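You operate a simulated robot arm through the tools that you are given. There is no shell and no other tool. Be economical: measure what you need, move in short steps, check, and stop when the job is done.

You are at the controls of a simulated robot arm. One attempt, no reset.

TASK
Lock the lift at the white mark, switch off, pin the lever, then set the cable tension to green.

The check looks at the end state, three seconds after you hand in, the way a careful person would. Anything else that was tipped, shoved, dropped, spilled or broken makes it a failure.

THE ROBOT
A 7-joint arm with a two-finger parallel gripper, fixed in place. Base frame: the origin is at the foot of the arm, x ahead of it, y to its left, z up. Units: cm, degrees, N and s.
With the tool pointing down near the work surface it reaches from about 26 to 72 cm from the base axis. Its first joint turns from -115.0 to 115.0 degrees. Payload 3.91 kg.
Tool frame: the origin (TCP) lies between the finger pads and is the grasp point; the fingertips stand 3 cm ahead of it; z points along the fingers, y is the line along which they close. Largest opening 11 cm; finger width 2, thickness 1; the body of the gripper, 4.8 by 11.2 cm, starts 5.5 cm behind the TCP.
Orientation is told as [roll, pitch, yaw] about the base's x, y, z axes, in that order, counted from this pose: with the fingers straight down and closing along the base's y, the tool's x points along the base's -x, its y along +y and its z along -z.

THE INTERFACE
- The arm moves only by the tool jog_arm. Its argument "commands" is a list of rows, each a list of 7 numbers: the shift along the tool's x, y, z in cm, then the turn, a rotation vector about the tool's x, y, z in degrees, then the closure, from 0 (fully open) to 1 (shut). In form: [[x, y, z, rx, ry, rz, gripper], ...]. A call has 1 to 12 rows; each row shifts and turns the commanded pose from where the row before left it, along the tool's axes as they then stand. Each row takes 0.2 s and may step no farther than 5 cm and 8.6 degrees from the row before; otherwise, or with a gripper value out of range, the whole call is refused. A pose out of reach is approached as far as the arm can. The call stops where the force on the tool passes 90 N (or 10 N more than at its start, if that is more) or the arm is blocked; 0.2 s more then pass. The fingers move at their own pace (about 10.8 cm/s each) and stop on an object; they squeeze with about 40 N. The grip force told is the motor's: it shows also when the fingers shut on nothing. Time passes only in rows, and 0.2 s behind the last, so rows that do not move let the fingers close. The reply holds the time, the measured pose of the TCP, the force on the tool along the base axes, the opening and the grip force, in the units named above and with some noise.
- Cameras (640 x 400 px; columns grow to the right, rows downward): "scene" is fixed at [4.99, -65.02, 157.5]; the picture's right is [0.78, -0.62, 0.00], its down [-0.41, -0.52, -0.75] and it looks along [0.47, 0.59, -0.66] (base axes); focal length 264 px, centre (320, 200). "wrist" rides on the gripper at [7.2, 1.7, -10.3] in the tool frame; the picture's right is [-0.23, 0.97, 0.00], its down [-0.76, -0.18, -0.62] and it looks along [-0.61, -0.14, 0.78] (tool axes); focal length 222 px, centre (320, 200).
- grab_frame(camera): a new picture of that camera. No time passes.
- lift_body(by): slides the trunk up (or, below 0, down) by that many cm; the arm rides with it, the base frame stays. It gives what a move gives, with no picture.
- locate(camera, pixels): for up to 12 pixels [column, row] of the newest picture of that camera ("zoom" is the newest enlarged one), the place [x, y, z] in the base frame of the surface seen there, good to about 0.3 cm. No time passes.
- zoom(camera, box): a new picture of the part [left, top, right, bottom] of that camera's present view, enlarged. No time passes.
- finish_job(): hands the job in; it is judged then, once.

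Go step by step. Measure first, check grasps and placings, and put right what went wrong. The budget is 80 turns and 34 pictures, counting those below and the enlarged ones. Unless the task says otherwise, let go and move clear before handing in, and close with one line.

The tools are called after "Request:" as name(argument=value, ...) on one line, values as JSON. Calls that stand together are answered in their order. jog_arm: Moves the arm, as the interface text tells. Its arguments: {"type":"object","properties":{"commands":{"type":"array","items":{"type":"array","items":{"type":"number"}}}},"required":["commands"]} The other tools are called the same way: lift_body (by) slides the trunk up or down; grab_frame (camera) takes a picture; locate (camera, pixels) gives the place of the surface under pixels of a picture; zoom (camera, box) takes an enlarged picture of a part of a camera's view; finish_job () hands the job in.

At the start:

```text
t: 0.0
eef_pos: [41.69, -34.86, 133.43]
ee_rot: [-0.1, 0.1, 0.0]
force: [0.1, 0.4, -0.3]
width: 10.98
gripper_force: 0.1
trunk travel left (down, up): [-92.5, 6.5]
```

scene: 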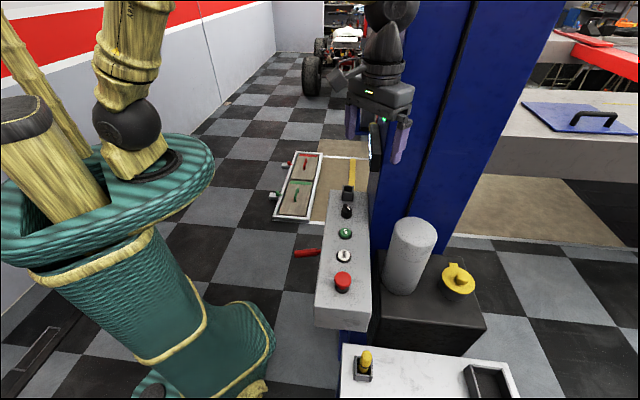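
wrist: 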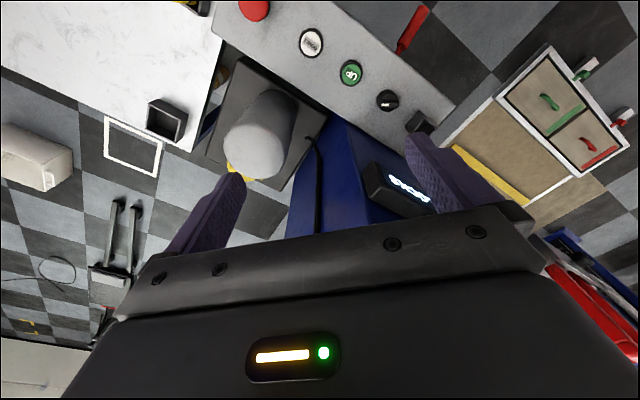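

The scene shows a control console (around px 345,250) with red, white, green buttons, a black knob, a red lever at (305,252) and a yellow-headed part at (365,365). I'll zoom in to read them.

Request:
zoom(camera="scene", box=[270, 170, 400, 340])

Request:
zoom(camera="scene", box=[330, 200, 530, 400])

Request:
zoom(camera="wrist", box=[200, 0, 640, 220])

Request:
zoom(camera="scene", box=[250, 120, 380, 240])

```text
2.35 times, centred on (335, 255) of scene
```

zoom: 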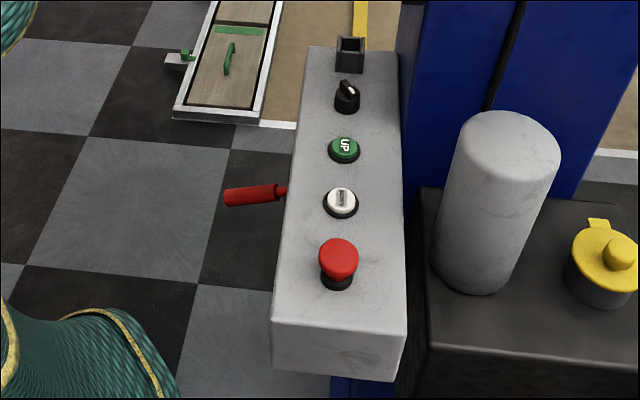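

```text
2.00 times, centred on (430, 300) of scene
```

zoom: 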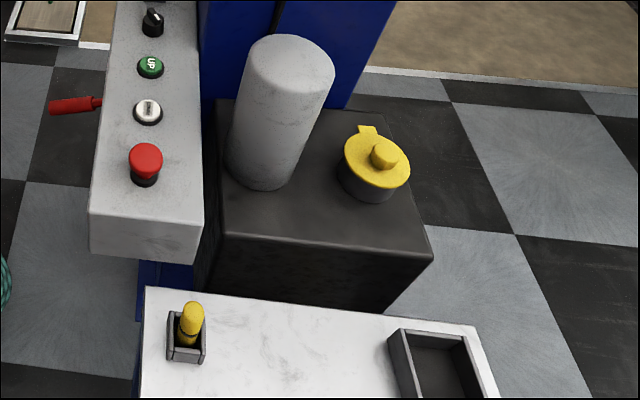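

```text
1.45 times, centred on (420, 110) of wrist
```

zoom: 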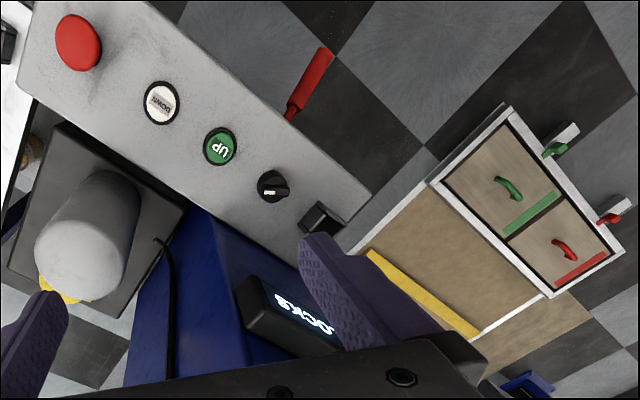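

```text
3.33 times, centred on (315, 180) of scene
```

zoom: 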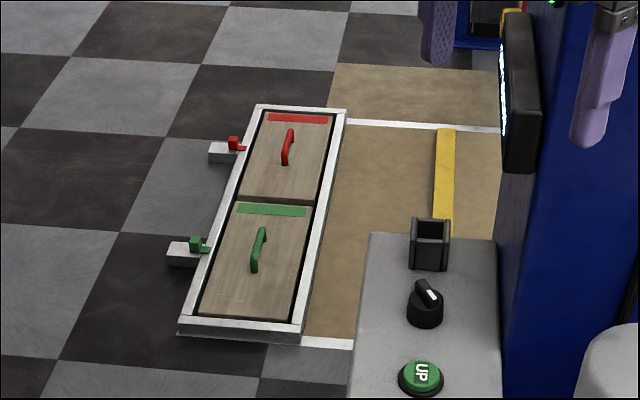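

The console has UP, DOWN, an e-stop, a knob, a black socket and a red lever; a display is on the blue post. I'll measure these, and then turn the hand to see the post.

Request:
grab_frame(camera="scene")

Request:
locate(camera="scene", pixels=[[342, 278], [343, 255], [345, 232], [347, 209], [348, 187], [315, 252], [296, 254], [365, 355], [366, 378], [412, 230], [458, 277], [490, 375]])

Request:
locate(camera="wrist", pixels=[[408, 190], [330, 180], [385, 185], [430, 200], [355, 140], [300, 160], [560, 105], [585, 70], [490, 170], [164, 120], [130, 150], [415, 25]])

```text
27 pictures are left
```

scene: 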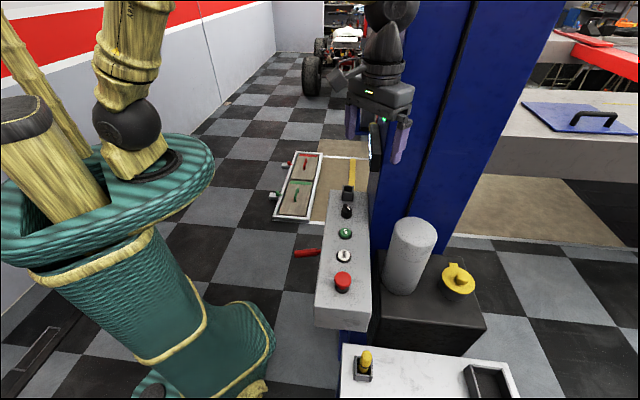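

```text
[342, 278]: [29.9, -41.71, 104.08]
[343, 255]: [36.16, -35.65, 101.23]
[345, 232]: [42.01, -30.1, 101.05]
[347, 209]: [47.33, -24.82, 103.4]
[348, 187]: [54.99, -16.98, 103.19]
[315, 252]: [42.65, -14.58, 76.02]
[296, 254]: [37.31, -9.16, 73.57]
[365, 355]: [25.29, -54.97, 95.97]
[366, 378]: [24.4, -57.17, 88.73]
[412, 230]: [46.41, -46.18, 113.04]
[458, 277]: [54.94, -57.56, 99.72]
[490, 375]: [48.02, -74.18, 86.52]
```

```text
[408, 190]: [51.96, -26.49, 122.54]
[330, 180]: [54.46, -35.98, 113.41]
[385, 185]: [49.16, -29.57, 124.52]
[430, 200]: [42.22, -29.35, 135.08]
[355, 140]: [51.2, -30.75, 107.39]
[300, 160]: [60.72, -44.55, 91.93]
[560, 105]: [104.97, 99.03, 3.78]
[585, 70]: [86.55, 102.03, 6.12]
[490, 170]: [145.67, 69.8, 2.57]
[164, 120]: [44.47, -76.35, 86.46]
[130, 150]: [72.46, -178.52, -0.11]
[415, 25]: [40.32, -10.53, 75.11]
```

The console top is at z≈100 and the blue post lies ahead at x≈50+. I'll back off and tilt the hand up to view the post's front and its mark.

Request:
jog_arm(commands=[[4, 0, 0, 0, 0, 0, 0], [4, 0, 0, 0, -8, 0, 0], [0, 0, 0, 0, -8, 0, 0], [0, 0, 0, 0, -8, 0, 0], [0, 0, 0, 0, -8, 0, 0], [0, 0, 0, 0, -8, 0, 0]])

Request:
grab_frame(camera="wrist")

```text
t: 1.4
eef_pos: [33.49, -35.01, 133.36]
ee_rot: [-0.1, -40.2, 0.0]
force: [0.5, 0.6, -0.2]
width: 11.02
gripper_force: 0.0
trunk travel left (down, up): [-92.5, 6.5]
```

```text
26 pictures are left
```

wrist: 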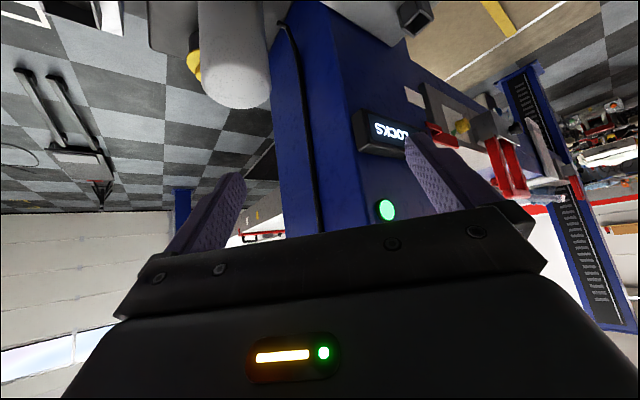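

The post's display reads "LOCKS", with a green lamp; its left face (px 430–520, 90–190) carries a slot with a yellow part, red arm and white mark. I'll move left and yaw toward it.

Request:
jog_arm(commands=[[0, 5, 0, 0, 0, 0, 0], [0, 5, 0, 0, 0, 0, 0], [0, 5, 0, 0, 0, 0, 0], [0, 5, 0, 0, 0, 0, 0], [0, 5, 0, 0, 0, 0, 0], [0, 5, 0, 0, 0, 0, 0], [0, 0, 0, 5.1, 0, 6.1, 0], [0, 0, 0, 5.1, 0, 6.1, 0], [0, 0, 0, 5.1, 0, 6.1, 0], [0, 0, 0, 5.1, 0, 6.1, 0], [0, 0, 0, 5.1, 0, 6.1, 0]])

Request:
grab_frame(camera="wrist")

```text
t: 3.8
eef_pos: [38.2, -8.0, 138.09]
ee_rot: [0.0, -39.0, -33.1]
force: [-0.2, -0.6, 0.4]
width: 11.03
gripper_force: 0.0
out of reach, approached as far as the arm can: row 4, 5, 6, 7, 10, 11
trunk travel left (down, up): [-92.5, 6.5]
```

```text
25 pictures are left
```

wrist: 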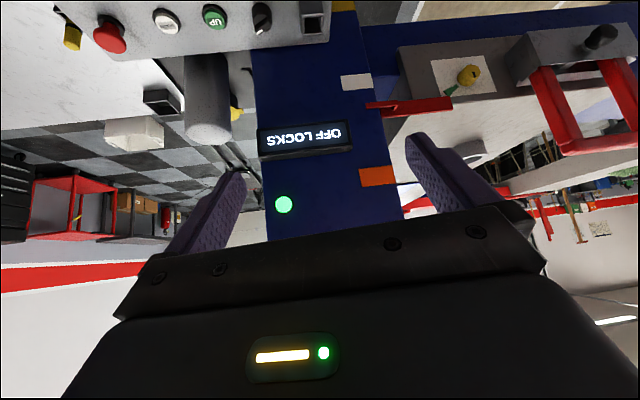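

The display reads "OFF LOCKS"; white mark at (355,82), orange at (377,176), a red pointer at (410,107) on the carriage, and a yellow gauge thing at (465,75). Zooming in.

Request:
zoom(camera="wrist", box=[330, 0, 640, 200])

Request:
locate(camera="wrist", pixels=[[355, 82], [377, 176], [380, 105], [440, 105], [465, 75], [490, 90], [440, 70], [600, 38], [545, 60], [310, 140], [283, 205], [540, 120]])

```text
2.00 times, centred on (485, 100) of wrist
```

zoom: 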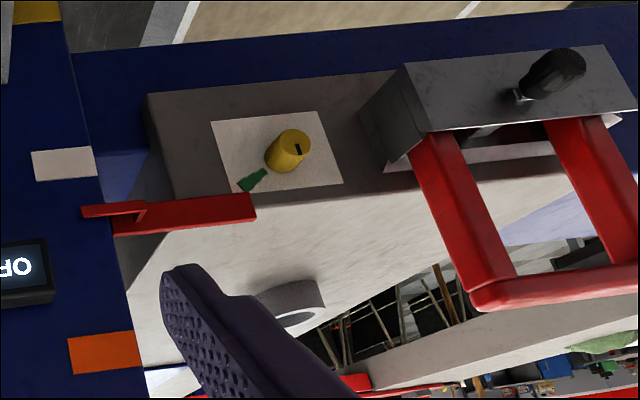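

```text
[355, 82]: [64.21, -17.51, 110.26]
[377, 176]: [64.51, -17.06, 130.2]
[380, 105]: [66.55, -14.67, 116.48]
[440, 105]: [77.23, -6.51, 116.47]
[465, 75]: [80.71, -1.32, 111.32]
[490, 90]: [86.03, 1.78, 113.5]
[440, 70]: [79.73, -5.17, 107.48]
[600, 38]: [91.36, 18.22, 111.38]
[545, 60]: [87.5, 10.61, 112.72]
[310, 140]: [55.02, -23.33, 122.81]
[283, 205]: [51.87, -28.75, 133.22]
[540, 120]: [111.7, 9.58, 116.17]
```

So the rig is turned ~45°: pointer z≈116.5, white mark z≈110.3, orange ≈130.2; the yellow tension knob (black index) with a green mark sits on the carriage. Now I'll back off and lower the trunk to inspect the red lever and the console front.

Request:
jog_arm(commands=[[3.83, 0, -3.2, 0, 0, 0, 0], [3.83, 0, -3.2, 0, 0, 0, 0], [3.0, 0, -2.5, 0, 0, 0, 0]])

Request:
lift_body(by=-35)

Request:
grab_frame(camera="wrist")

```text
t: 4.6
eef_pos: [33.44, -3.31, 139.4]
ee_rot: [-0.2, -38.9, -41.8]
force: [0.2, 6.4, 0.0]
width: 11.03
gripper_force: 0.0
out of reach, approached as far as the arm can: row 1, 2, 3
trunk travel left (down, up): [-92.5, 6.5]
```

```text
t: 8.0
eef_pos: [33.44, 0.43, 104.47]
ee_rot: [0.0, -38.9, -33.2]
force: [-0.1, -0.7, -0.5]
width: 11.0
gripper_force: 0.1
trunk travel left (down, up): [-57.5, 41.5]
```

```text
23 pictures are left
```

wrist: 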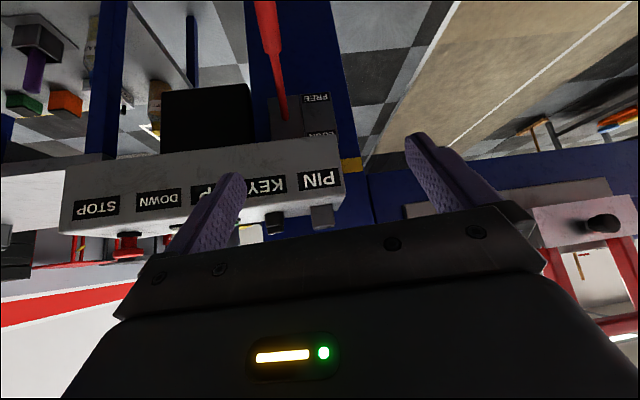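

The console labels read STOP, DOWN, UP, KEY, PIN; below, the red lever's plate has "FREE"/"LOCK". Zooming to read lever plate.

Request:
zoom(camera="wrist", box=[220, 0, 380, 150])

Request:
locate(camera="wrist", pixels=[[264, 8], [275, 50], [284, 95], [288, 118], [316, 98], [322, 132], [320, 180], [322, 215], [276, 222], [285, 140], [128, 245], [600, 222]])

```text
2.67 times, centred on (300, 75) of wrist
```

zoom: 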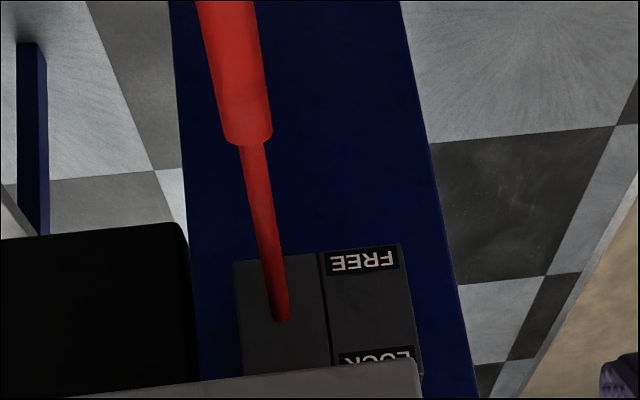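

```text
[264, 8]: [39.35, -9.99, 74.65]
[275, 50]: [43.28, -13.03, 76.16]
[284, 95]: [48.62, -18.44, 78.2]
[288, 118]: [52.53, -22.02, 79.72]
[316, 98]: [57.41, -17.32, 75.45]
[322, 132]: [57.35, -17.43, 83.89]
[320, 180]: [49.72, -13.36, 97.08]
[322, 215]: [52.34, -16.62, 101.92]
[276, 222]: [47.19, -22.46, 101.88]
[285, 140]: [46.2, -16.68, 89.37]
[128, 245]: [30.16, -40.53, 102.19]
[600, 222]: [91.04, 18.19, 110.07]
```

The lever is down at FREE (label z≈75), LOCK is higher (z≈84). Pin goes to the PIN socket at about (54,-17). First, DOWN button: straighten the hand, close the fingers and rise.

Request:
jog_arm(commands=[[-3.2, 0, -3.8, 0, 0, 0, 1], [-3.2, 0, -3.8, 0, 0, 0, 1], [0, 0, 0, 0, 7.8, 0, 1], [0, 0, 0, 0, 7.8, 0, 1], [0, 0, 0, 0, 7.8, 0, 1], [0, 0, 0, 0, 7.8, 0, 1], [0, 0, 0, 0, 7.7, 0, 1], [0, 0, 0, 0, 0, 0, 1]])

```text
t: 9.8
eef_pos: [35.44, 1.96, 109.03]
ee_rot: [0.1, 0.1, -33.2]
force: [0.6, 0.3, -0.2]
width: 0.01
gripper_force: 37.8
out of reach, approached as far as the arm can: row 1, 2
trunk travel left (down, up): [-57.5, 41.5]
```

Straight hand at (35.4,2.0,109). Moving over the DOWN button at about z=115.

Request:
jog_arm(commands=[[-2.64, -3.9, -0.75, 0, 0, 0, 1], [-2.64, -3.9, -0.75, 0, 0, 0, 1], [-2.64, -3.9, -0.75, 0, 0, 0, 1], [-2.64, -3.9, -0.75, 0, 0, 0, 1], [-2.64, -3.9, -0.75, 0, 0, 0, 1], [-2.64, -3.9, -0.75, 0, 0, 0, 1], [-2.64, -3.9, -0.75, 0, 0, 0, 1], [-2.64, -3.9, -0.75, 0, 0, 0, 1]])

Request:
zoom(camera="scene", box=[290, 170, 410, 320])

```text
t: 11.6
eef_pos: [35.91, -35.84, 114.91]
ee_rot: [0.1, 0.1, -33.4]
force: [0.0, -0.3, 0.3]
width: 0.0
gripper_force: 37.6
trunk travel left (down, up): [-57.5, 41.5]
```

```text
2.67 times, centred on (350, 245) of scene
```

zoom: 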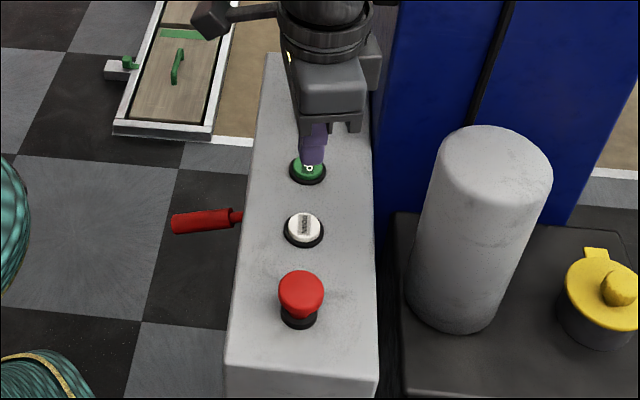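

Hand is above DOWN by measured coordinates. Descending to just above, then pressing in small steps.

Request:
jog_arm(commands=[[0, 0, 4, 0, 0, 0, 1], [0, 0, 4, 0, 0, 0, 1], [0, 0, 1.8, 0, 0, 0, 1], [0, 0, 0, 0, 0, 0, 1]])

Request:
zoom(camera="scene", box=[290, 170, 410, 320])

```text
t: 12.6
eef_pos: [35.91, -35.75, 105.37]
ee_rot: [-0.1, -0.1, -33.4]
force: [-0.4, -0.7, 0.3]
width: 0.01
gripper_force: 37.8
trunk travel left (down, up): [-57.5, 41.5]
```

```text
2.67 times, centred on (350, 245) of scene
```

zoom: 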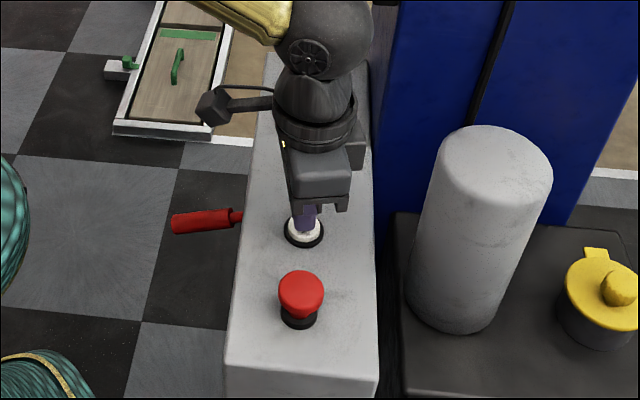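

Tip is over the white DOWN button. Brief press: down ~1.7 cm and back.

Request:
jog_arm(commands=[[0, 0, 1.1, 0, 0, 0, 1], [0, 0, 0.3, 0, 0, 0, 1], [0, 0, 0.2, 0, 0, 0, 1]])

Request:
jog_arm(commands=[[0, 0, -2.5, 0, 0, 0, 1]])

```text
t: 13.4
eef_pos: [35.85, -35.78, 103.78]
ee_rot: [0.0, 0.0, -33.3]
force: [-1.1, 0.9, 3.0]
width: 0.0
gripper_force: 37.5
trunk travel left (down, up): [-57.5, 41.5]
```

```text
t: 13.8
eef_pos: [36.06, -35.85, 106.18]
ee_rot: [0.1, 0.0, -33.3]
force: [-0.2, -0.4, 0.5]
width: 0.0
gripper_force: 37.5
trunk travel left (down, up): [-57.5, 41.5]
```

Contact was only ~3 N. I'll turn yaw to 0, raise and tilt to see whether the pointer moved.

Request:
jog_arm(commands=[[0, 0, -4, 0, 0, -8.3, 1], [0, 0, -4, 0, 0, -8.3, 1], [0, 0, -4, 0, 0, -8.3, 1], [0, 0, -4, 0, 0, -8.3, 1], [1, 0, -4, 0, -8, 0, 1], [1, 0, 0, 0, -8, 0, 1], [0, 0, 0, 0, -8, 0, 1], [0, 0, 0, 0, -8, 0, 1], [0, 0, 0, 0, -8, 0, 1]])

Request:
grab_frame(camera="wrist")

```text
t: 15.8
eef_pos: [33.96, -35.87, 126.05]
ee_rot: [0.0, -40.1, -0.2]
force: [0.3, 0.7, 0.3]
width: 0.0
gripper_force: 37.0
trunk travel left (down, up): [-57.5, 41.5]
```

```text
19 pictures are left
```

wrist: 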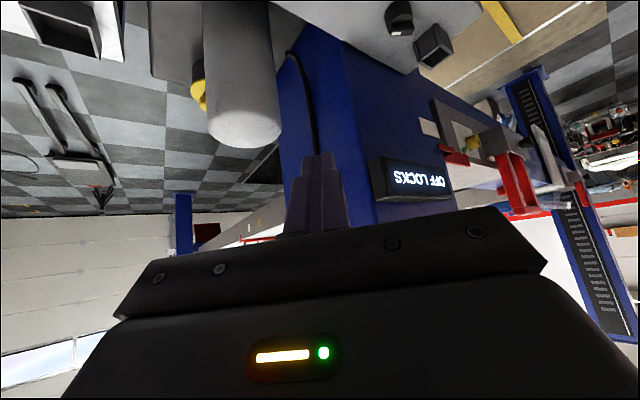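

The pointer is now visible at about (453,155) next to the white mark (428,127). Measuring both.

Request:
locate(camera="wrist", pixels=[[428, 127], [423, 121], [433, 134], [444, 148], [448, 155], [453, 160], [462, 160], [445, 152]])

```text
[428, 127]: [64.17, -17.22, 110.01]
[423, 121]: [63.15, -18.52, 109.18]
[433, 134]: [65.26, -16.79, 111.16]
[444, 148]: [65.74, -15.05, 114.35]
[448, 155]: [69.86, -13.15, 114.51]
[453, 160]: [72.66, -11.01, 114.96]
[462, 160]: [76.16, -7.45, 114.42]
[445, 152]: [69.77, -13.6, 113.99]
```

Pointer fell from ~116.5 to ~114.4 with the brief press. I'll go back and repeat the same press.

Request:
jog_arm(commands=[[0, 0, 0, 0, 8, 0, 1], [0, 0, 0, 0, 8, 0, 1], [0, 0, 0, 0, 8, 0, 1], [0, 0, 0, 0, 8, 0, 1], [0, 0, 0, 0, 8, 0, 1], [-2, 0, 4.5, 0, 0, 0, 1], [0, 0, 5, 0, 0, 0, 1], [0, 0, 5, 0, 0, 0, 1], [0, 0, 5, 0, 0, 0, 1], [0, 0, 1.1, 0, 0, 0, 1]])

```text
t: 18.0
eef_pos: [35.86, -35.82, 105.28]
ee_rot: [0.1, 0.0, 0.0]
force: [-0.7, 0.8, -0.7]
width: 0.01
gripper_force: 38.1
trunk travel left (down, up): [-57.5, 41.5]
```

Request:
jog_arm(commands=[[0, 0, 1.0, 0, 0, 0, 1], [0, 0, 0.3, 0, 0, 0, 1], [0, 0, 0.2, 0, 0, 0, 1]])

Request:
jog_arm(commands=[[0, 0, -5, 0, 0, 0, 1], [0, 0, -5, 0, 0, 0, 1], [0, 0, -5, 0, 0, 0, 1], [0, 0, -5, 0, 0, 0, 1], [1, 0, 0, 0, -8, 0, 1], [1, 0, 0, 0, -8, 0, 1], [0, 0, 0, 0, -8, 0, 1], [0, 0, 0, 0, -8, 0, 1], [0, 0, 0, 0, -8, 0, 1]])

Request:
zoom(camera="wrist", box=[380, 80, 540, 220])

```text
t: 18.8
eef_pos: [35.96, -35.89, 104.0]
ee_rot: [0.0, 0.1, -0.1]
force: [-0.3, 1.6, 1.3]
width: 0.0
gripper_force: 37.5
trunk travel left (down, up): [-57.5, 41.5]
```

```text
t: 20.8
eef_pos: [33.99, -35.97, 123.83]
ee_rot: [0.1, -40.1, -0.1]
force: [-0.5, 0.0, -0.2]
width: 0.0
gripper_force: 37.8
trunk travel left (down, up): [-57.5, 41.5]
```

```text
2.86 times, centred on (460, 150) of wrist
```

zoom: 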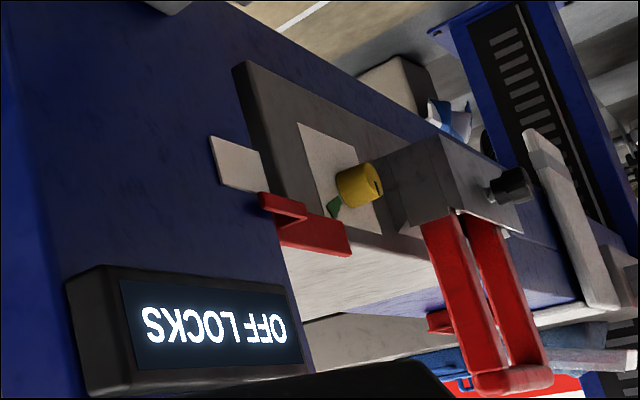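

Request:
locate(camera="zoom", pixels=[[240, 165], [215, 142], [265, 165], [262, 190], [222, 180], [265, 198], [285, 212], [262, 205], [310, 235], [300, 213]])

```text
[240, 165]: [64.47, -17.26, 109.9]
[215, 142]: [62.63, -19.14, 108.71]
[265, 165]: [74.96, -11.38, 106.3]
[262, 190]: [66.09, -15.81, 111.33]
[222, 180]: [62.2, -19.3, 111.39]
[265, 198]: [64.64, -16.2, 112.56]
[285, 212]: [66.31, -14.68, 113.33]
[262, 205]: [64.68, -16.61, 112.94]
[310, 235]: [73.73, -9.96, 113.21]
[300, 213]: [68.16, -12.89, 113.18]
```

The pointer tip is at z≈112.6 and the mark spans 108.7–111.4 (centre ≈110.1), so ~2.5 cm more. I'll repeat with one row more of dwell.

Request:
jog_arm(commands=[[0, 0, 0, 0, 8, 0, 1], [0, 0, 0, 0, 8, 0, 1], [0, 0, 0, 0, 8, 0, 1], [0, 0, 0, 0, 8, 0, 1], [0, 0, 0, 0, 8, 0, 1], [-2, 0, 4.5, 0, 0, 0, 1], [0, 0, 5, 0, 0, 0, 1], [0, 0, 5, 0, 0, 0, 1], [0, 0, 4, 0, 0, 0, 1]])

Request:
jog_arm(commands=[[0, 0, 1.0, 0, 0, 0, 1], [0, 0, 0.3, 0, 0, 0, 1], [0, 0, 0.2, 0, 0, 0, 1], [0, 0, 0, 0, 0, 0, 1]])

Request:
jog_arm(commands=[[0, 0, -5, 0, 0, 0, 1], [0, 0, -5, 0, 0, 0, 1], [0, 0, -5, 0, 0, 0, 1], [0, 0, -5, 0, 0, 0, 1], [1, 0, 0, 0, -8, 0, 1], [1, 0, 0, 0, -8, 0, 1], [0, 0, 0, 0, -8, 0, 1], [0, 0, 0, 0, -8, 0, 1], [0, 0, 0, 0, -8, 0, 1]])

Request:
zoom(camera="wrist", box=[380, 80, 540, 220])

```text
t: 22.8
eef_pos: [36.06, -36.2, 105.28]
ee_rot: [-0.1, -0.1, 0.0]
force: [-0.3, 0.0, 0.5]
width: 0.01
gripper_force: 37.9
trunk travel left (down, up): [-57.5, 41.5]
```

```text
t: 23.8
eef_pos: [35.97, -35.84, 103.84]
ee_rot: [0.0, -0.1, -0.1]
force: [0.7, 0.3, 2.6]
width: 0.0
gripper_force: 37.7
trunk travel left (down, up): [-57.5, 41.5]
```

```text
t: 25.8
eef_pos: [34.0, -35.81, 123.83]
ee_rot: [0.2, -40.2, -0.2]
force: [-0.3, -0.2, 0.1]
width: 0.0
gripper_force: 38.4
trunk travel left (down, up): [-57.5, 41.5]
```

```text
2.86 times, centred on (460, 150) of wrist
```

zoom: 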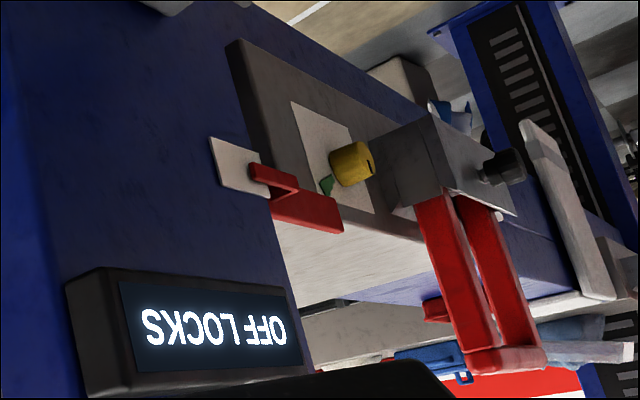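

Request:
locate(camera="zoom", pixels=[[235, 160], [215, 142], [222, 182], [253, 166], [254, 178], [262, 170], [275, 182], [300, 208], [353, 165], [371, 165], [328, 185], [300, 110]])

```text
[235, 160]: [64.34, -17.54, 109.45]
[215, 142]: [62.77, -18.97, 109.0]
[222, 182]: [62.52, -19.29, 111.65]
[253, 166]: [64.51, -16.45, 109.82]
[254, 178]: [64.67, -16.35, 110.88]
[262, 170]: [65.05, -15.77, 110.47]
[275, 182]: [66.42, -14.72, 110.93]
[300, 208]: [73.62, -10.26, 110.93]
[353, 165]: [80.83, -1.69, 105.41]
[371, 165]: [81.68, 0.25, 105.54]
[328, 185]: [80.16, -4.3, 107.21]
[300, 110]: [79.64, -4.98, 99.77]
```

Pointer (z≈110.4) is now level with the white mark's centre (≈110.3). Next the lever: position above its handle, yawed -45° so the fingers straddle it.

Request:
jog_arm(commands=[[0, 0, 0, 0, 8, 0, 0.5], [0, 0, 0, 0, 8, 0, 0.5], [0, 0, 0, 0, 8, 0, 0.5], [0, 0, 0, 0, 8, 0, 0.5], [0, 0, 0, 0, 8, 0, 0.5], [-0.95, 4.9, 0, 0, 0, 0, 0.5], [-0.95, 4.9, 0, 0, 0, 0, 0.5], [-0.95, 4.9, 0, 0, 0, 0, 0.5], [-0.95, 4.9, 0, 0, 0, 0, 0.5], [-0.95, 4.9, 0, 0, 0, 0, 0.5], [-0.3, 1, 0, 0, 0, 0, 0.5]])

Request:
jog_arm(commands=[[0, 0, 0, 0, 0, 7.5, 0.5], [0, 0, 0, 0, 0, 7.5, 0.5], [0, 0, 0, 0, 0, 7.5, 0.5], [0, 0, 0, 0, 0, 7.5, 0.5], [0, 0, 0, 0, 0, 7.5, 0.5], [0, 0, 0, 0, 0, 7.5, 0.5]])

Request:
lift_body(by=-30)

Request:
grab_frame(camera="wrist")

```text
t: 28.2
eef_pos: [39.18, -10.36, 123.65]
ee_rot: [0.0, 0.1, -0.2]
force: [-0.6, 0.0, -0.1]
width: 5.49
gripper_force: 0.1
trunk travel left (down, up): [-57.5, 41.5]
```

```text
t: 29.6
eef_pos: [39.14, -10.33, 123.59]
ee_rot: [-0.1, 0.1, -45.2]
force: [1.3, -0.4, -0.8]
width: 5.49
gripper_force: 0.1
trunk travel left (down, up): [-57.5, 41.5]
```

```text
t: 32.6
eef_pos: [39.25, -10.34, 93.64]
ee_rot: [0.0, 0.1, -45.1]
force: [-0.8, 0.0, -0.4]
width: 5.48
gripper_force: 0.0
trunk travel left (down, up): [-27.5, 71.5]
```

```text
16 pictures are left
```

wrist: 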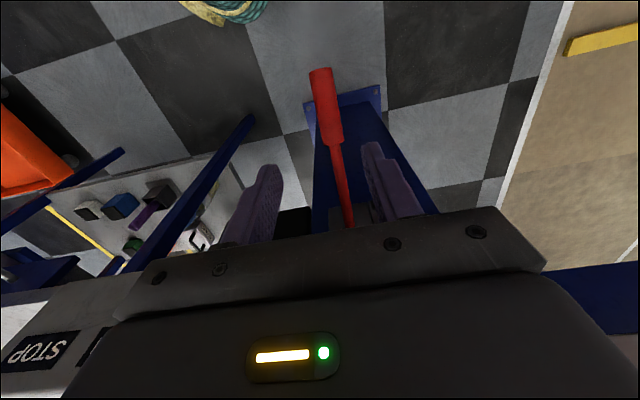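

The red handle is at (320,75)–(338,140), roughly between the fingers. Measuring its line.

Request:
locate(camera="wrist", pixels=[[321, 75], [325, 100], [331, 130], [340, 175], [345, 205]])

```text
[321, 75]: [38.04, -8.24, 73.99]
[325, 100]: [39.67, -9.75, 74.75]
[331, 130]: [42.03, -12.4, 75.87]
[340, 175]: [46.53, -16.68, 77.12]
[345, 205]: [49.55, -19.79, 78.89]
```

Handle axis is 0.6 cm along the closing axis from the TCP. Shift, lower by trunk 19.3, then close.

Request:
jog_arm(commands=[[0, 0.6, 0, 0, 0, 0, 0.5]])

Request:
lift_body(by=-19.3)

Request:
jog_arm(commands=[[0, 0, 0, 0, 0, 0, 1], [0, 0, 0, 0, 0, 0, 1], [0, 0, 0, 0, 0, 0, 1]])

```text
t: 33.0
eef_pos: [39.58, -9.9, 93.77]
ee_rot: [0.0, 0.0, -45.0]
force: [0.0, 0.4, 0.5]
width: 5.51
gripper_force: 0.1
trunk travel left (down, up): [-27.5, 71.5]
```

```text
t: 35.1
eef_pos: [39.59, -10.02, 74.32]
ee_rot: [0.0, 0.1, -45.1]
force: [-0.7, -0.5, 0.7]
width: 5.5
gripper_force: 0.1
trunk travel left (down, up): [-8.2, 90.8]
```

```text
t: 35.9
eef_pos: [39.53, -9.82, 74.48]
ee_rot: [0.1, 0.1, -45.1]
force: [1.2, -0.5, 0.8]
width: 2.95
gripper_force: 45.1
trunk travel left (down, up): [-8.2, 90.8]
```

Handle gripped (2.95 cm). Raising it along its arc in small steps.

Request:
jog_arm(commands=[[0.4, 0, -1.5, 0, 0, 0, 1], [0.3, 0, -1.5, 0, 0, 0, 1], [0.15, 0, -1.5, 0, 0, 0, 1], [0, 0, -1.5, 0, 0, 0, 1], [-0.1, 0, -1.5, 0, 0, 0, 1]])

```text
t: 37.1
eef_pos: [39.0, -9.34, 81.91]
ee_rot: [0.1, 0.1, -45.1]
force: [-8.2, 11.7, -7.2]
width: 2.94
gripper_force: 44.7
trunk travel left (down, up): [-8.2, 90.8]
```

Moving well with small force; continue.

Request:
jog_arm(commands=[[-0.1, 0, -1.2, 0, 0, 0, 1], [-0.2, 0, -1.2, 0, 0, 0, 1], [-0.2, 0, -1, 0, 0, 0, 1]])

```text
t: 37.9
eef_pos: [39.28, -9.46, 84.17]
ee_rot: [0.1, -0.2, -45.1]
force: [-7.1, 11.4, -4.7]
width: 2.92
gripper_force: 44.8
out of reach, approached as far as the arm can: row 3
trunk travel left (down, up): [-8.2, 90.8]
```

Arm hit its reach limit at z=84.2; I'll use the trunk for the remaining rise, gently.

Request:
lift_body(by=1.5)

Request:
grab_frame(camera="wrist")

```text
t: 38.5
eef_pos: [39.4, -9.75, 85.52]
ee_rot: [0.0, -0.3, -45.2]
force: [8.7, 0.2, -4.8]
width: 2.95
gripper_force: 45.2
trunk travel left (down, up): [-9.7, 89.3]
```

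```text
15 pictures are left
```

wrist: 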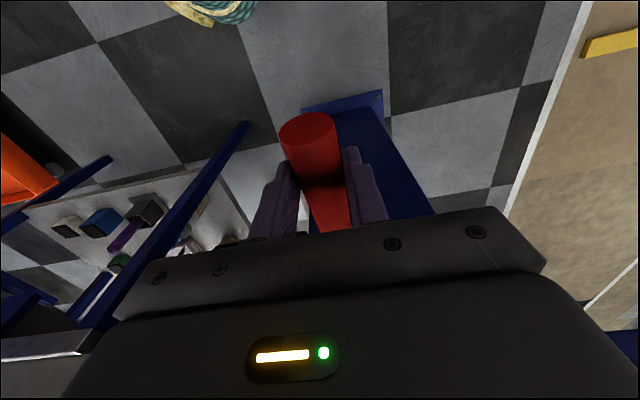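

Lever now points up. Probing for the upper stop with another 1 cm.

Request:
lift_body(by=1)

```text
t: 39.1
eef_pos: [39.48, -9.83, 86.38]
ee_rot: [0.0, -0.1, -45.2]
force: [17.4, -12.0, -9.2]
width: 2.92
gripper_force: 45.2
trunk travel left (down, up): [-10.7, 88.3]
```

Mostly an inward pull (arc) and little vertical load, so not at the stop yet; ease inward and go up another bit.

Request:
jog_arm(commands=[[-0.5, 0, 0, 0, 0, 0, 1]])

Request:
lift_body(by=1)

```text
t: 39.5
eef_pos: [39.42, -9.78, 86.53]
ee_rot: [0.0, 0.1, -44.9]
force: [-0.9, 3.7, -6.6]
width: 2.92
gripper_force: 45.0
trunk travel left (down, up): [-10.7, 88.3]
```

```text
t: 40.1
eef_pos: [39.71, -10.04, 87.39]
ee_rot: [0.1, -0.1, -45.1]
force: [3.2, -1.1, -6.0]
width: 2.96
gripper_force: 44.6
trunk travel left (down, up): [-11.7, 87.3]
```

Still free; continue.

Request:
jog_arm(commands=[[-0.4, 0, 0, 0, 0, 0, 1]])

Request:
lift_body(by=1)

Request:
jog_arm(commands=[[-0.4, 0, 0, 0, 0, 0, 1]])

Request:
lift_body(by=1)

```text
t: 40.5
eef_pos: [39.76, -10.17, 87.59]
ee_rot: [0.1, 0.0, -44.9]
force: [-10.3, 12.9, -2.0]
width: 2.94
gripper_force: 44.7
trunk travel left (down, up): [-11.7, 87.3]
```

```text
t: 41.1
eef_pos: [39.96, -10.29, 88.34]
ee_rot: [0.0, -0.1, -45.1]
force: [-11.3, 8.6, -35.0]
width: 2.95
gripper_force: 44.9
trunk travel left (down, up): [-12.7, 86.3]
```

```text
t: 41.5
eef_pos: [39.93, -10.33, 88.5]
ee_rot: [0.1, -0.2, -45.0]
force: [-18.3, 15.1, -30.2]
width: 2.94
gripper_force: 44.8
trunk travel left (down, up): [-12.7, 86.3]
```

```text
t: 42.1
eef_pos: [40.38, -10.64, 89.41]
ee_rot: [0.3, -0.4, -45.1]
force: [2.3, -0.1, -25.8]
width: 2.9
gripper_force: 45.0
trunk travel left (down, up): [-13.7, 85.3]
```

Vertical load jumped to 25–35 N: that is the upper stop. Release and back off outward, then check.

Request:
jog_arm(commands=[[0, 0, 0, 0, 0, 0, 0.4], [0, 0, 0, 0, 0, 0, 0.4], [4.5, 0, 0, 0, 0, 0, 0.4], [4.5, 0, 0, 0, 0, 0, 0.4]])

Request:
grab_frame(camera="wrist")

```text
t: 43.1
eef_pos: [33.64, -4.19, 89.44]
ee_rot: [0.1, -0.1, -45.0]
force: [0.2, 0.2, -0.1]
width: 6.61
gripper_force: 0.0
trunk travel left (down, up): [-13.7, 85.3]
```

```text
14 pictures are left
```

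wrist: 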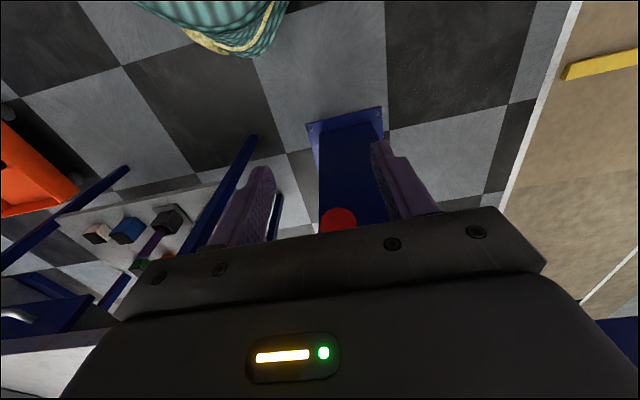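

Request:
locate(camera="wrist", pixels=[[337, 215], [337, 225]])

Request:
lift_body(by=45)

Request:
jog_arm(commands=[[0, 0, 0, 0, -8, 0, 0.4], [0, 0, 0, 0, -8, 0, 0.4], [0, 0, 0, 0, -8, 0, 0.4], [0, 0, 0, 0, -8, 0, 0.4], [0, 0, 0, 0, -8, 0, 0.4]])

Request:
grab_frame(camera="wrist")

```text
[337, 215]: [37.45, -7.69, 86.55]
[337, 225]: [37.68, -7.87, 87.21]
```

```text
refused: 45 is not a number from -40 to 40
```

```text
t: 44.3
eef_pos: [38.69, -5.18, 85.39]
ee_rot: [-3.5, -38.3, -43.9]
force: [-45.9, 4.4, -6.0]
width: 8.12
gripper_force: 15.3
out of reach, approached as far as the arm can: row 5
trunk travel left (down, up): [-13.7, 85.3]
```

```text
13 pictures are left
```

wrist: 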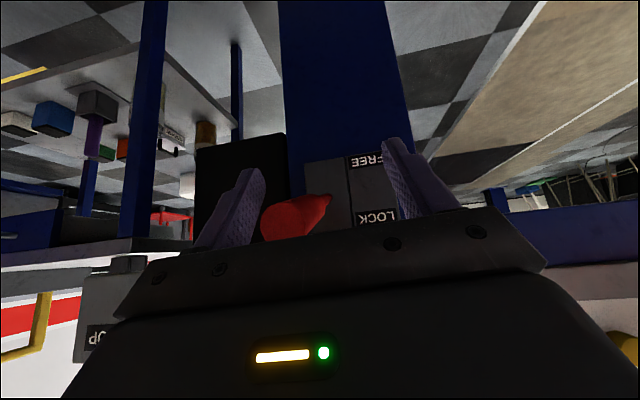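

The 45 cm lift was refused and the tilt then pushed the fingers against the lever (46 N). I'll reverse the tilt straight away and then raise.

Request:
jog_arm(commands=[[0, 0, 0, 0, 8, 0, 0.4], [0, 0, 0, 0, 8, 0, 0.4], [0, 0, 0, 0, 8, 0, 0.4], [0, 0, 0, 0, 8, 0, 0.4], [0, 0, 0, 0, 6, 0, 0.4]])

```text
t: 45.5
eef_pos: [37.54, -5.35, 87.28]
ee_rot: [0.3, -2.3, -45.1]
force: [-0.2, 0.4, -0.4]
width: 6.6
gripper_force: 0.0
trunk travel left (down, up): [-13.7, 85.3]
```

Free again. Back off outward, then lift.

Request:
jog_arm(commands=[[4, 0, 0, 0, 0, 0, 0.4]])

Request:
lift_body(by=40)

Request:
jog_arm(commands=[[0, 0, 0, 0, -8, 0, 0.4], [0, 0, 0, 0, -8, 0, 0.4], [0, 0, 0, 0, -8, 0, 0.4], [0, 0, 0, 0, -8, 0, 0.4]])

Request:
grab_frame(camera="wrist")

```text
t: 45.9
eef_pos: [34.81, -2.45, 87.12]
ee_rot: [0.1, -2.2, -45.1]
force: [-0.3, -0.8, -0.5]
width: 6.59
gripper_force: 0.1
trunk travel left (down, up): [-13.7, 85.3]
```

```text
t: 49.7
eef_pos: [34.82, -2.35, 127.03]
ee_rot: [0.2, -2.2, -45.2]
force: [-0.3, -0.4, 0.3]
width: 6.6
gripper_force: 0.1
trunk travel left (down, up): [-53.7, 45.3]
```

```text
t: 50.7
eef_pos: [34.99, -2.55, 126.93]
ee_rot: [0.0, -34.1, -45.1]
force: [0.5, 0.0, 0.3]
width: 6.6
gripper_force: 0.0
trunk travel left (down, up): [-53.7, 45.3]
```

```text
12 pictures are left
```

wrist: 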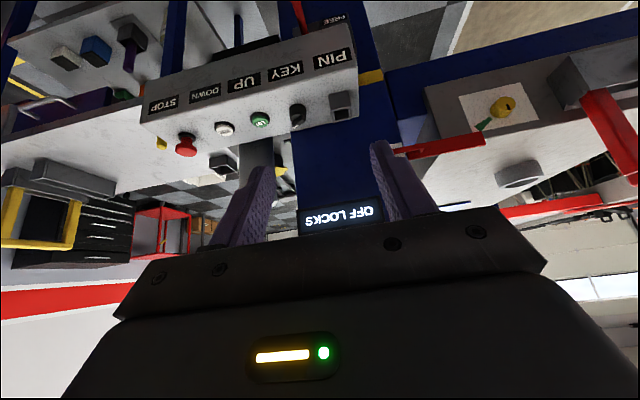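

Display still reads "OFF LOCKS". Checking the lever's height, pointer, knob, and socket.

Request:
locate(camera="wrist", pixels=[[298, 8], [303, 25], [415, 152], [402, 150], [440, 145], [500, 108], [484, 124], [341, 103], [341, 95], [298, 112], [298, 102], [500, 100]])

Request:
zoom(camera="wrist", box=[250, 0, 410, 130])

```text
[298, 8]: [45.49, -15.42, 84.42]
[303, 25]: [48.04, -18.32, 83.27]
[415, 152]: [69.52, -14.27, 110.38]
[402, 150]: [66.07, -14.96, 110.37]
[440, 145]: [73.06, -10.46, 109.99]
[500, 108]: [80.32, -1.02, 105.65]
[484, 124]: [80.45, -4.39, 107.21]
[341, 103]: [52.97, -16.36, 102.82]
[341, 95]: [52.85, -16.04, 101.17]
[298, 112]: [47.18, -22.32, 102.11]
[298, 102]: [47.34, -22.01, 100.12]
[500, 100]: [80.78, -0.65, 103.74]
```

```text
3.08 times, centred on (330, 65) of wrist
```

zoom: 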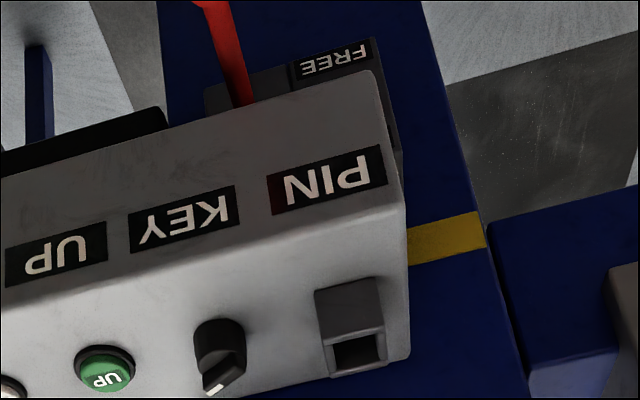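

Lever is up at LOCK and the pointer's at 110.4. Now sit it onto the locks with a short DOWN press: going back above the DOWN button.

Request:
jog_arm(commands=[[0, 0, 0, 0, 8.5, 0, 1], [0, 0, 0, 0, 8.5, 0, 1], [0, 0, 0, 0, 8.5, 0, 1], [0, 0, 0, 0, 8.5, 0, 1], [-3.46, -3.26, 0, 0, 0, 0, 1], [-3.46, -3.26, 0, 0, 0, 0, 1], [-3.46, -3.26, 0, 0, 0, 0, 1], [-3.46, -3.26, 0, 0, 0, 0, 1], [-3.46, -3.26, 0, 0, 0, 0, 1], [-3.46, -3.26, 0, 0, 0, 0, 1], [-3.46, -3.26, 0, 0, 0, 0, 1]])

Request:
jog_arm(commands=[[0, 0, 2, 0, 0, -7.5, 1], [0, 0, 2, 0, 0, -7.5, 1], [0, 0, 2, 0, 0, -7.5, 1], [0, 0, 2, 0, 0, -7.5, 1], [0, 0, 2, 0, 0, -7.5, 1], [0, 0, 2, 0, 0, -7.5, 1]])

```text
t: 53.1
eef_pos: [35.0, -34.8, 125.69]
ee_rot: [0.1, -0.3, -45.0]
force: [0.4, 0.0, 0.7]
width: 0.0
gripper_force: 38.0
out of reach, approached as far as the arm can: row 11
trunk travel left (down, up): [-53.7, 45.3]
```

```text
t: 54.5
eef_pos: [34.92, -34.77, 113.77]
ee_rot: [-0.1, -0.3, 0.1]
force: [0.3, 0.3, 0.9]
width: 0.02
gripper_force: 37.7
trunk travel left (down, up): [-53.7, 45.3]
```

Request:
jog_arm(commands=[[-1.05, -1.0, 0, 0, 0.3, 0, 1], [0, 0, 4.5, 0, 0, 0, 1], [0, 0, 4, 0, 0, 0, 1]])

Request:
jog_arm(commands=[[0, 0, 1.0, 0, 0, 0, 1], [0, 0, 0.3, 0, 0, 0, 1], [0, 0, 0.2, 0, 0, 0, 1]])

Request:
jog_arm(commands=[[0, 0, -5, 0, 0, 0, 1], [0, 0, -5, 0, 0, 0, 1], [0, 0, -5, 0, 0, 0, 1], [0, 0, -5, 0, 0, 0, 1], [1, 0, 0, 0, -8, 0, 1], [1, 0, 0, 0, -8, 0, 1], [0, 0, 0, 0, -8, 0, 1], [0, 0, 0, 0, -8, 0, 1], [0, 0, 0, 0, -8, 0, 1]])

Request:
zoom(camera="wrist", box=[380, 80, 540, 220])

```text
t: 55.3
eef_pos: [35.97, -35.67, 105.32]
ee_rot: [-0.1, 0.1, -0.1]
force: [-0.1, -0.5, 0.0]
width: 0.01
gripper_force: 38.1
trunk travel left (down, up): [-53.7, 45.3]
```

```text
t: 56.1
eef_pos: [35.86, -35.59, 103.92]
ee_rot: [0.0, 0.0, 0.0]
force: [-0.2, 0.7, 1.1]
width: 0.0
gripper_force: 37.6
trunk travel left (down, up): [-53.7, 45.3]
```

```text
t: 58.1
eef_pos: [33.88, -35.66, 123.63]
ee_rot: [0.0, -40.2, 0.0]
force: [-0.1, 0.1, 0.2]
width: 0.0
gripper_force: 37.6
trunk travel left (down, up): [-53.7, 45.3]
```

```text
2.86 times, centred on (460, 150) of wrist
```

zoom: 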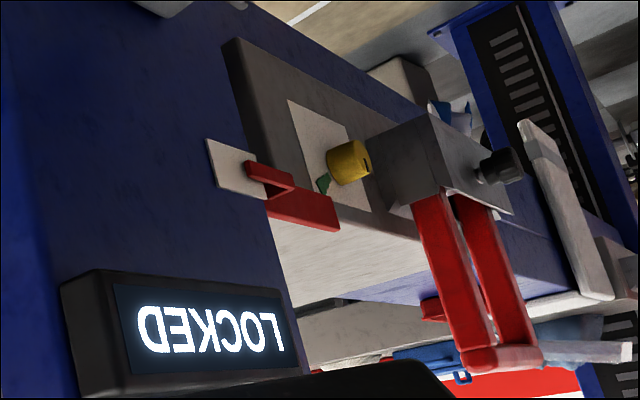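

Display reads "LOCKED" with the pointer on the white mark. Next the key switch: reposition to view it from above.

Request:
jog_arm(commands=[[0, 0, 0, 0, 8, 0, 0.4], [0, 0, 0, 0, 8, 0, 0.4], [0, 0, 0, 0, 8, 0, 0.4], [0, 0, 0, 0, 8, 0, 0.4], [0, 0, 0, 0, 8, 0, 0.4], [-2, 4.4, 0, 0, 0, 7.5, 0.4], [0, 0, 0, 0, 0, 7.5, 0.4], [0, 0, 0, 0, 0, 7.5, 0.4], [0, 0, 0, 0, 0, 7.5, 0.4], [0, 0, 0, 0, 0, 7.5, 0.4], [0, 0, 0, 0, 0, 7.5, 0.4]])

```text
t: 60.5
eef_pos: [35.97, -31.24, 123.77]
ee_rot: [-0.2, 0.0, -45.2]
force: [-0.6, 0.5, 0.4]
width: 6.6
gripper_force: 0.1
trunk travel left (down, up): [-53.7, 45.3]
```

Request:
jog_arm(commands=[[1.27, 3.4, 2, 0, 0, 0, 0.4], [1.27, 3.4, 2, 0, 0, 0, 0.4], [1.27, 3.4, 2, 0, 0, 0, 0.4], [1.27, 3.4, 2, 0, 0, 0, 0.4]])

Request:
zoom(camera="wrist", box=[200, 80, 440, 230])

```text
t: 61.5
eef_pos: [41.97, -17.95, 115.68]
ee_rot: [0.0, -0.1, -45.1]
force: [-0.3, 0.1, -0.4]
width: 6.61
gripper_force: 0.1
trunk travel left (down, up): [-53.7, 45.3]
```

```text
2.67 times, centred on (320, 155) of wrist
```

zoom: 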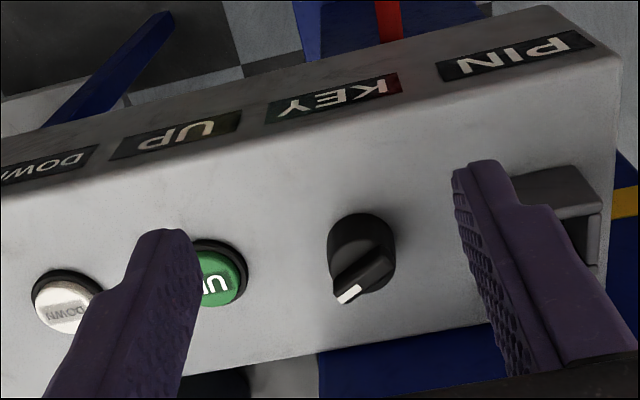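

The key knob's white index points away-right (operator's view, zoom px (348,292)); its body centre is ≈(362,250). Measuring bar and socket.

Request:
locate(camera="zoom", pixels=[[348, 293], [366, 272], [382, 250], [360, 235], [345, 235], [392, 270], [330, 265], [550, 175], [578, 200], [600, 215], [575, 240], [515, 175]])

```text
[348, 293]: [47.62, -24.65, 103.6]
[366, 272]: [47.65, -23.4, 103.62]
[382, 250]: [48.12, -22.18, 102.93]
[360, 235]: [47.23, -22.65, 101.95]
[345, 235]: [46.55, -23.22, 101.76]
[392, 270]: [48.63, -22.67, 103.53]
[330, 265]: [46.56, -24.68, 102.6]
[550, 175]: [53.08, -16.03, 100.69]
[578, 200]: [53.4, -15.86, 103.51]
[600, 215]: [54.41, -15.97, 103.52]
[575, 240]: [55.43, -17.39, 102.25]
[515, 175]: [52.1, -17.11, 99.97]
```

Bar lies along base y, centre ≈(47.75,-23.4), top z 103.6; OFF should be a counter-clockwise turn. I'll tilt the hand 15° (to clear the display) and yaw to -90 before approaching.

Request:
jog_arm(commands=[[0, 0, 0, 0, -7.5, 0, 0.6], [0, 0, 0, 0, -7.5, 0, 0.6], [0, 0, 0, 1.94, 0, 7.24, 0.6], [0, 0, 0, 1.94, 0, 7.24, 0.6], [0, 0, 0, 1.94, 0, 7.24, 0.6], [0, 0, 0, 1.94, 0, 7.24, 0.6], [0, 0, 0, 1.94, 0, 7.24, 0.6], [0, 0, 0, 1.94, 0, 7.24, 0.6]])

```text
t: 63.3
eef_pos: [42.01, -18.09, 115.69]
ee_rot: [0.0, -15.2, -90.2]
force: [-0.8, -0.2, 0.2]
width: 4.4
gripper_force: 0.1
trunk travel left (down, up): [-53.7, 45.3]
```

Request:
jog_arm(commands=[[-0.85, 2.87, 0, 0, 0, 0, 0.6], [-0.86, 2.87, 0, 0, 0, 0, 0.6], [0, 0, 4, 0, 0, 0, 0.6], [0, 0, 4, 0, 0, 0, 0.6], [0, 0, 2, 0, 0, 0, 0.6], [0, 0, 0.9, 0, 0, 0, 0.6]])

Request:
grab_frame(camera="wrist")

```text
t: 64.7
eef_pos: [47.76, -22.56, 105.67]
ee_rot: [0.0, -15.1, -90.0]
force: [-0.7, -0.7, -0.1]
width: 4.39
gripper_force: 0.0
trunk travel left (down, up): [-53.7, 45.3]
```

```text
8 pictures are left
```

wrist: 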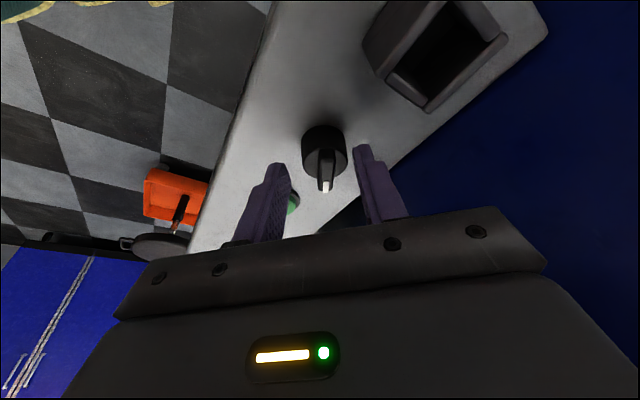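

The bar with its white index sits squarely between the fingers (325,170). Close and turn +90° about the vertical; also measuring the PIN socket rim from this picture.

Request:
locate(camera="wrist", pixels=[[325, 190], [325, 165], [322, 140], [440, 5], [500, 40], [430, 105], [368, 40], [445, 50], [470, 20], [420, 75], [455, 70], [405, 55]])

Request:
jog_arm(commands=[[0, 0, 0, 0, 0, 0, 1], [0, 0, 0, 0, 0, 0, 1], [0, 0, 0, 0, 0, 0, 1]])

```text
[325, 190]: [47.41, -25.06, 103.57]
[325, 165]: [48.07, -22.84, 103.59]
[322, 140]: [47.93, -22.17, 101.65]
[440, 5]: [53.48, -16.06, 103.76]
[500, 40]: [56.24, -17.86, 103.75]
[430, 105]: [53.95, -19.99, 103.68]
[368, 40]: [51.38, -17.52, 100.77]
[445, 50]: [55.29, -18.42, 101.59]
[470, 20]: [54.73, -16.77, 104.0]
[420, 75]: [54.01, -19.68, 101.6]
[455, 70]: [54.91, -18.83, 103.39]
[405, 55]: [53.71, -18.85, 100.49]
```

```text
t: 65.5
eef_pos: [47.95, -22.31, 105.58]
ee_rot: [0.1, -15.1, -89.9]
force: [14.5, 4.5, 3.4]
width: 1.07
gripper_force: 45.4
trunk travel left (down, up): [-53.7, 45.3]
```

Gripped at 1.07 cm. Turning counter-clockwise.

Request:
jog_arm(commands=[[0, -0.11, 0, -2.07, 0, -7.73, 1], [0, -0.11, 0, -2.07, 0, -7.73, 1], [0, -0.11, 0, -2.07, 0, -7.73, 1], [0, -0.11, 0, -2.07, 0, -7.73, 1], [0, -0.11, 0, -2.07, 0, -7.73, 1], [0, -0.11, 0, -2.07, 0, -7.73, 1]])

```text
t: 66.9
eef_pos: [46.86, -22.93, 105.59]
ee_rot: [-0.1, -14.9, -42.1]
force: [-5.8, 0.9, -2.2]
width: 1.13
gripper_force: 45.3
trunk travel left (down, up): [-53.7, 45.3]
```

Request:
jog_arm(commands=[[0, -0.11, 0, -2.07, 0, -7.73, 1], [0, -0.11, 0, -2.07, 0, -7.73, 1], [0, -0.11, 0, -2.07, 0, -7.73, 1], [0, -0.11, 0, -2.07, 0, -7.73, 1], [0, -0.11, 0, -2.07, 0, -7.73, 1], [0, 0, 0, -0.5, 0, -2, 1]])

```text
t: 68.3
eef_pos: [46.03, -23.38, 105.59]
ee_rot: [0.1, -14.7, -0.1]
force: [-47.5, -3.4, -7.0]
width: 2.08
gripper_force: 45.2
trunk travel left (down, up): [-53.7, 45.3]
```

The grip widened to 2.08 with 47 N: the knob hit its stop. Release, retreat upward, and view display and knob.

Request:
jog_arm(commands=[[0, 0, 0, 0, 0, 0, 0.6], [0, 0, 0, 0, 0, 0, 0.6], [0, 0, -4.5, 0, 0, 0, 0.6], [1, 0, -4.5, 0, 0, 0, 0.6], [4, 0, -2, 0, 0, 0, 0.6], [4.5, 0, 0, 0, -5, 0, 0.6], [4.5, 0, 0, 0, -8, 0, 0.6]])

Request:
grab_frame(camera="wrist")

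```text
t: 69.9
eef_pos: [30.61, -23.03, 112.41]
ee_rot: [-0.1, -28.1, 0.3]
force: [0.1, 0.3, 0.0]
width: 4.42
gripper_force: 0.1
trunk travel left (down, up): [-53.7, 45.3]
```

```text
7 pictures are left
```

wrist: 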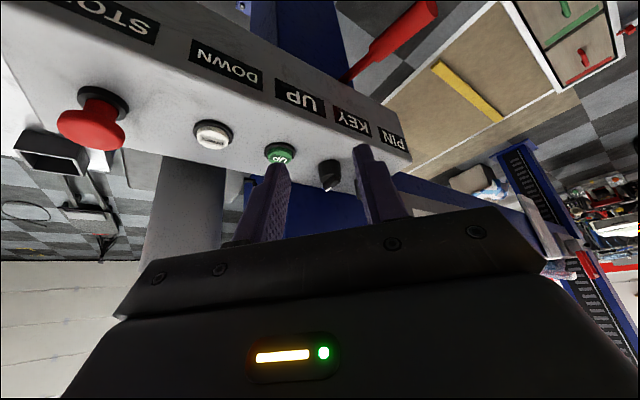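

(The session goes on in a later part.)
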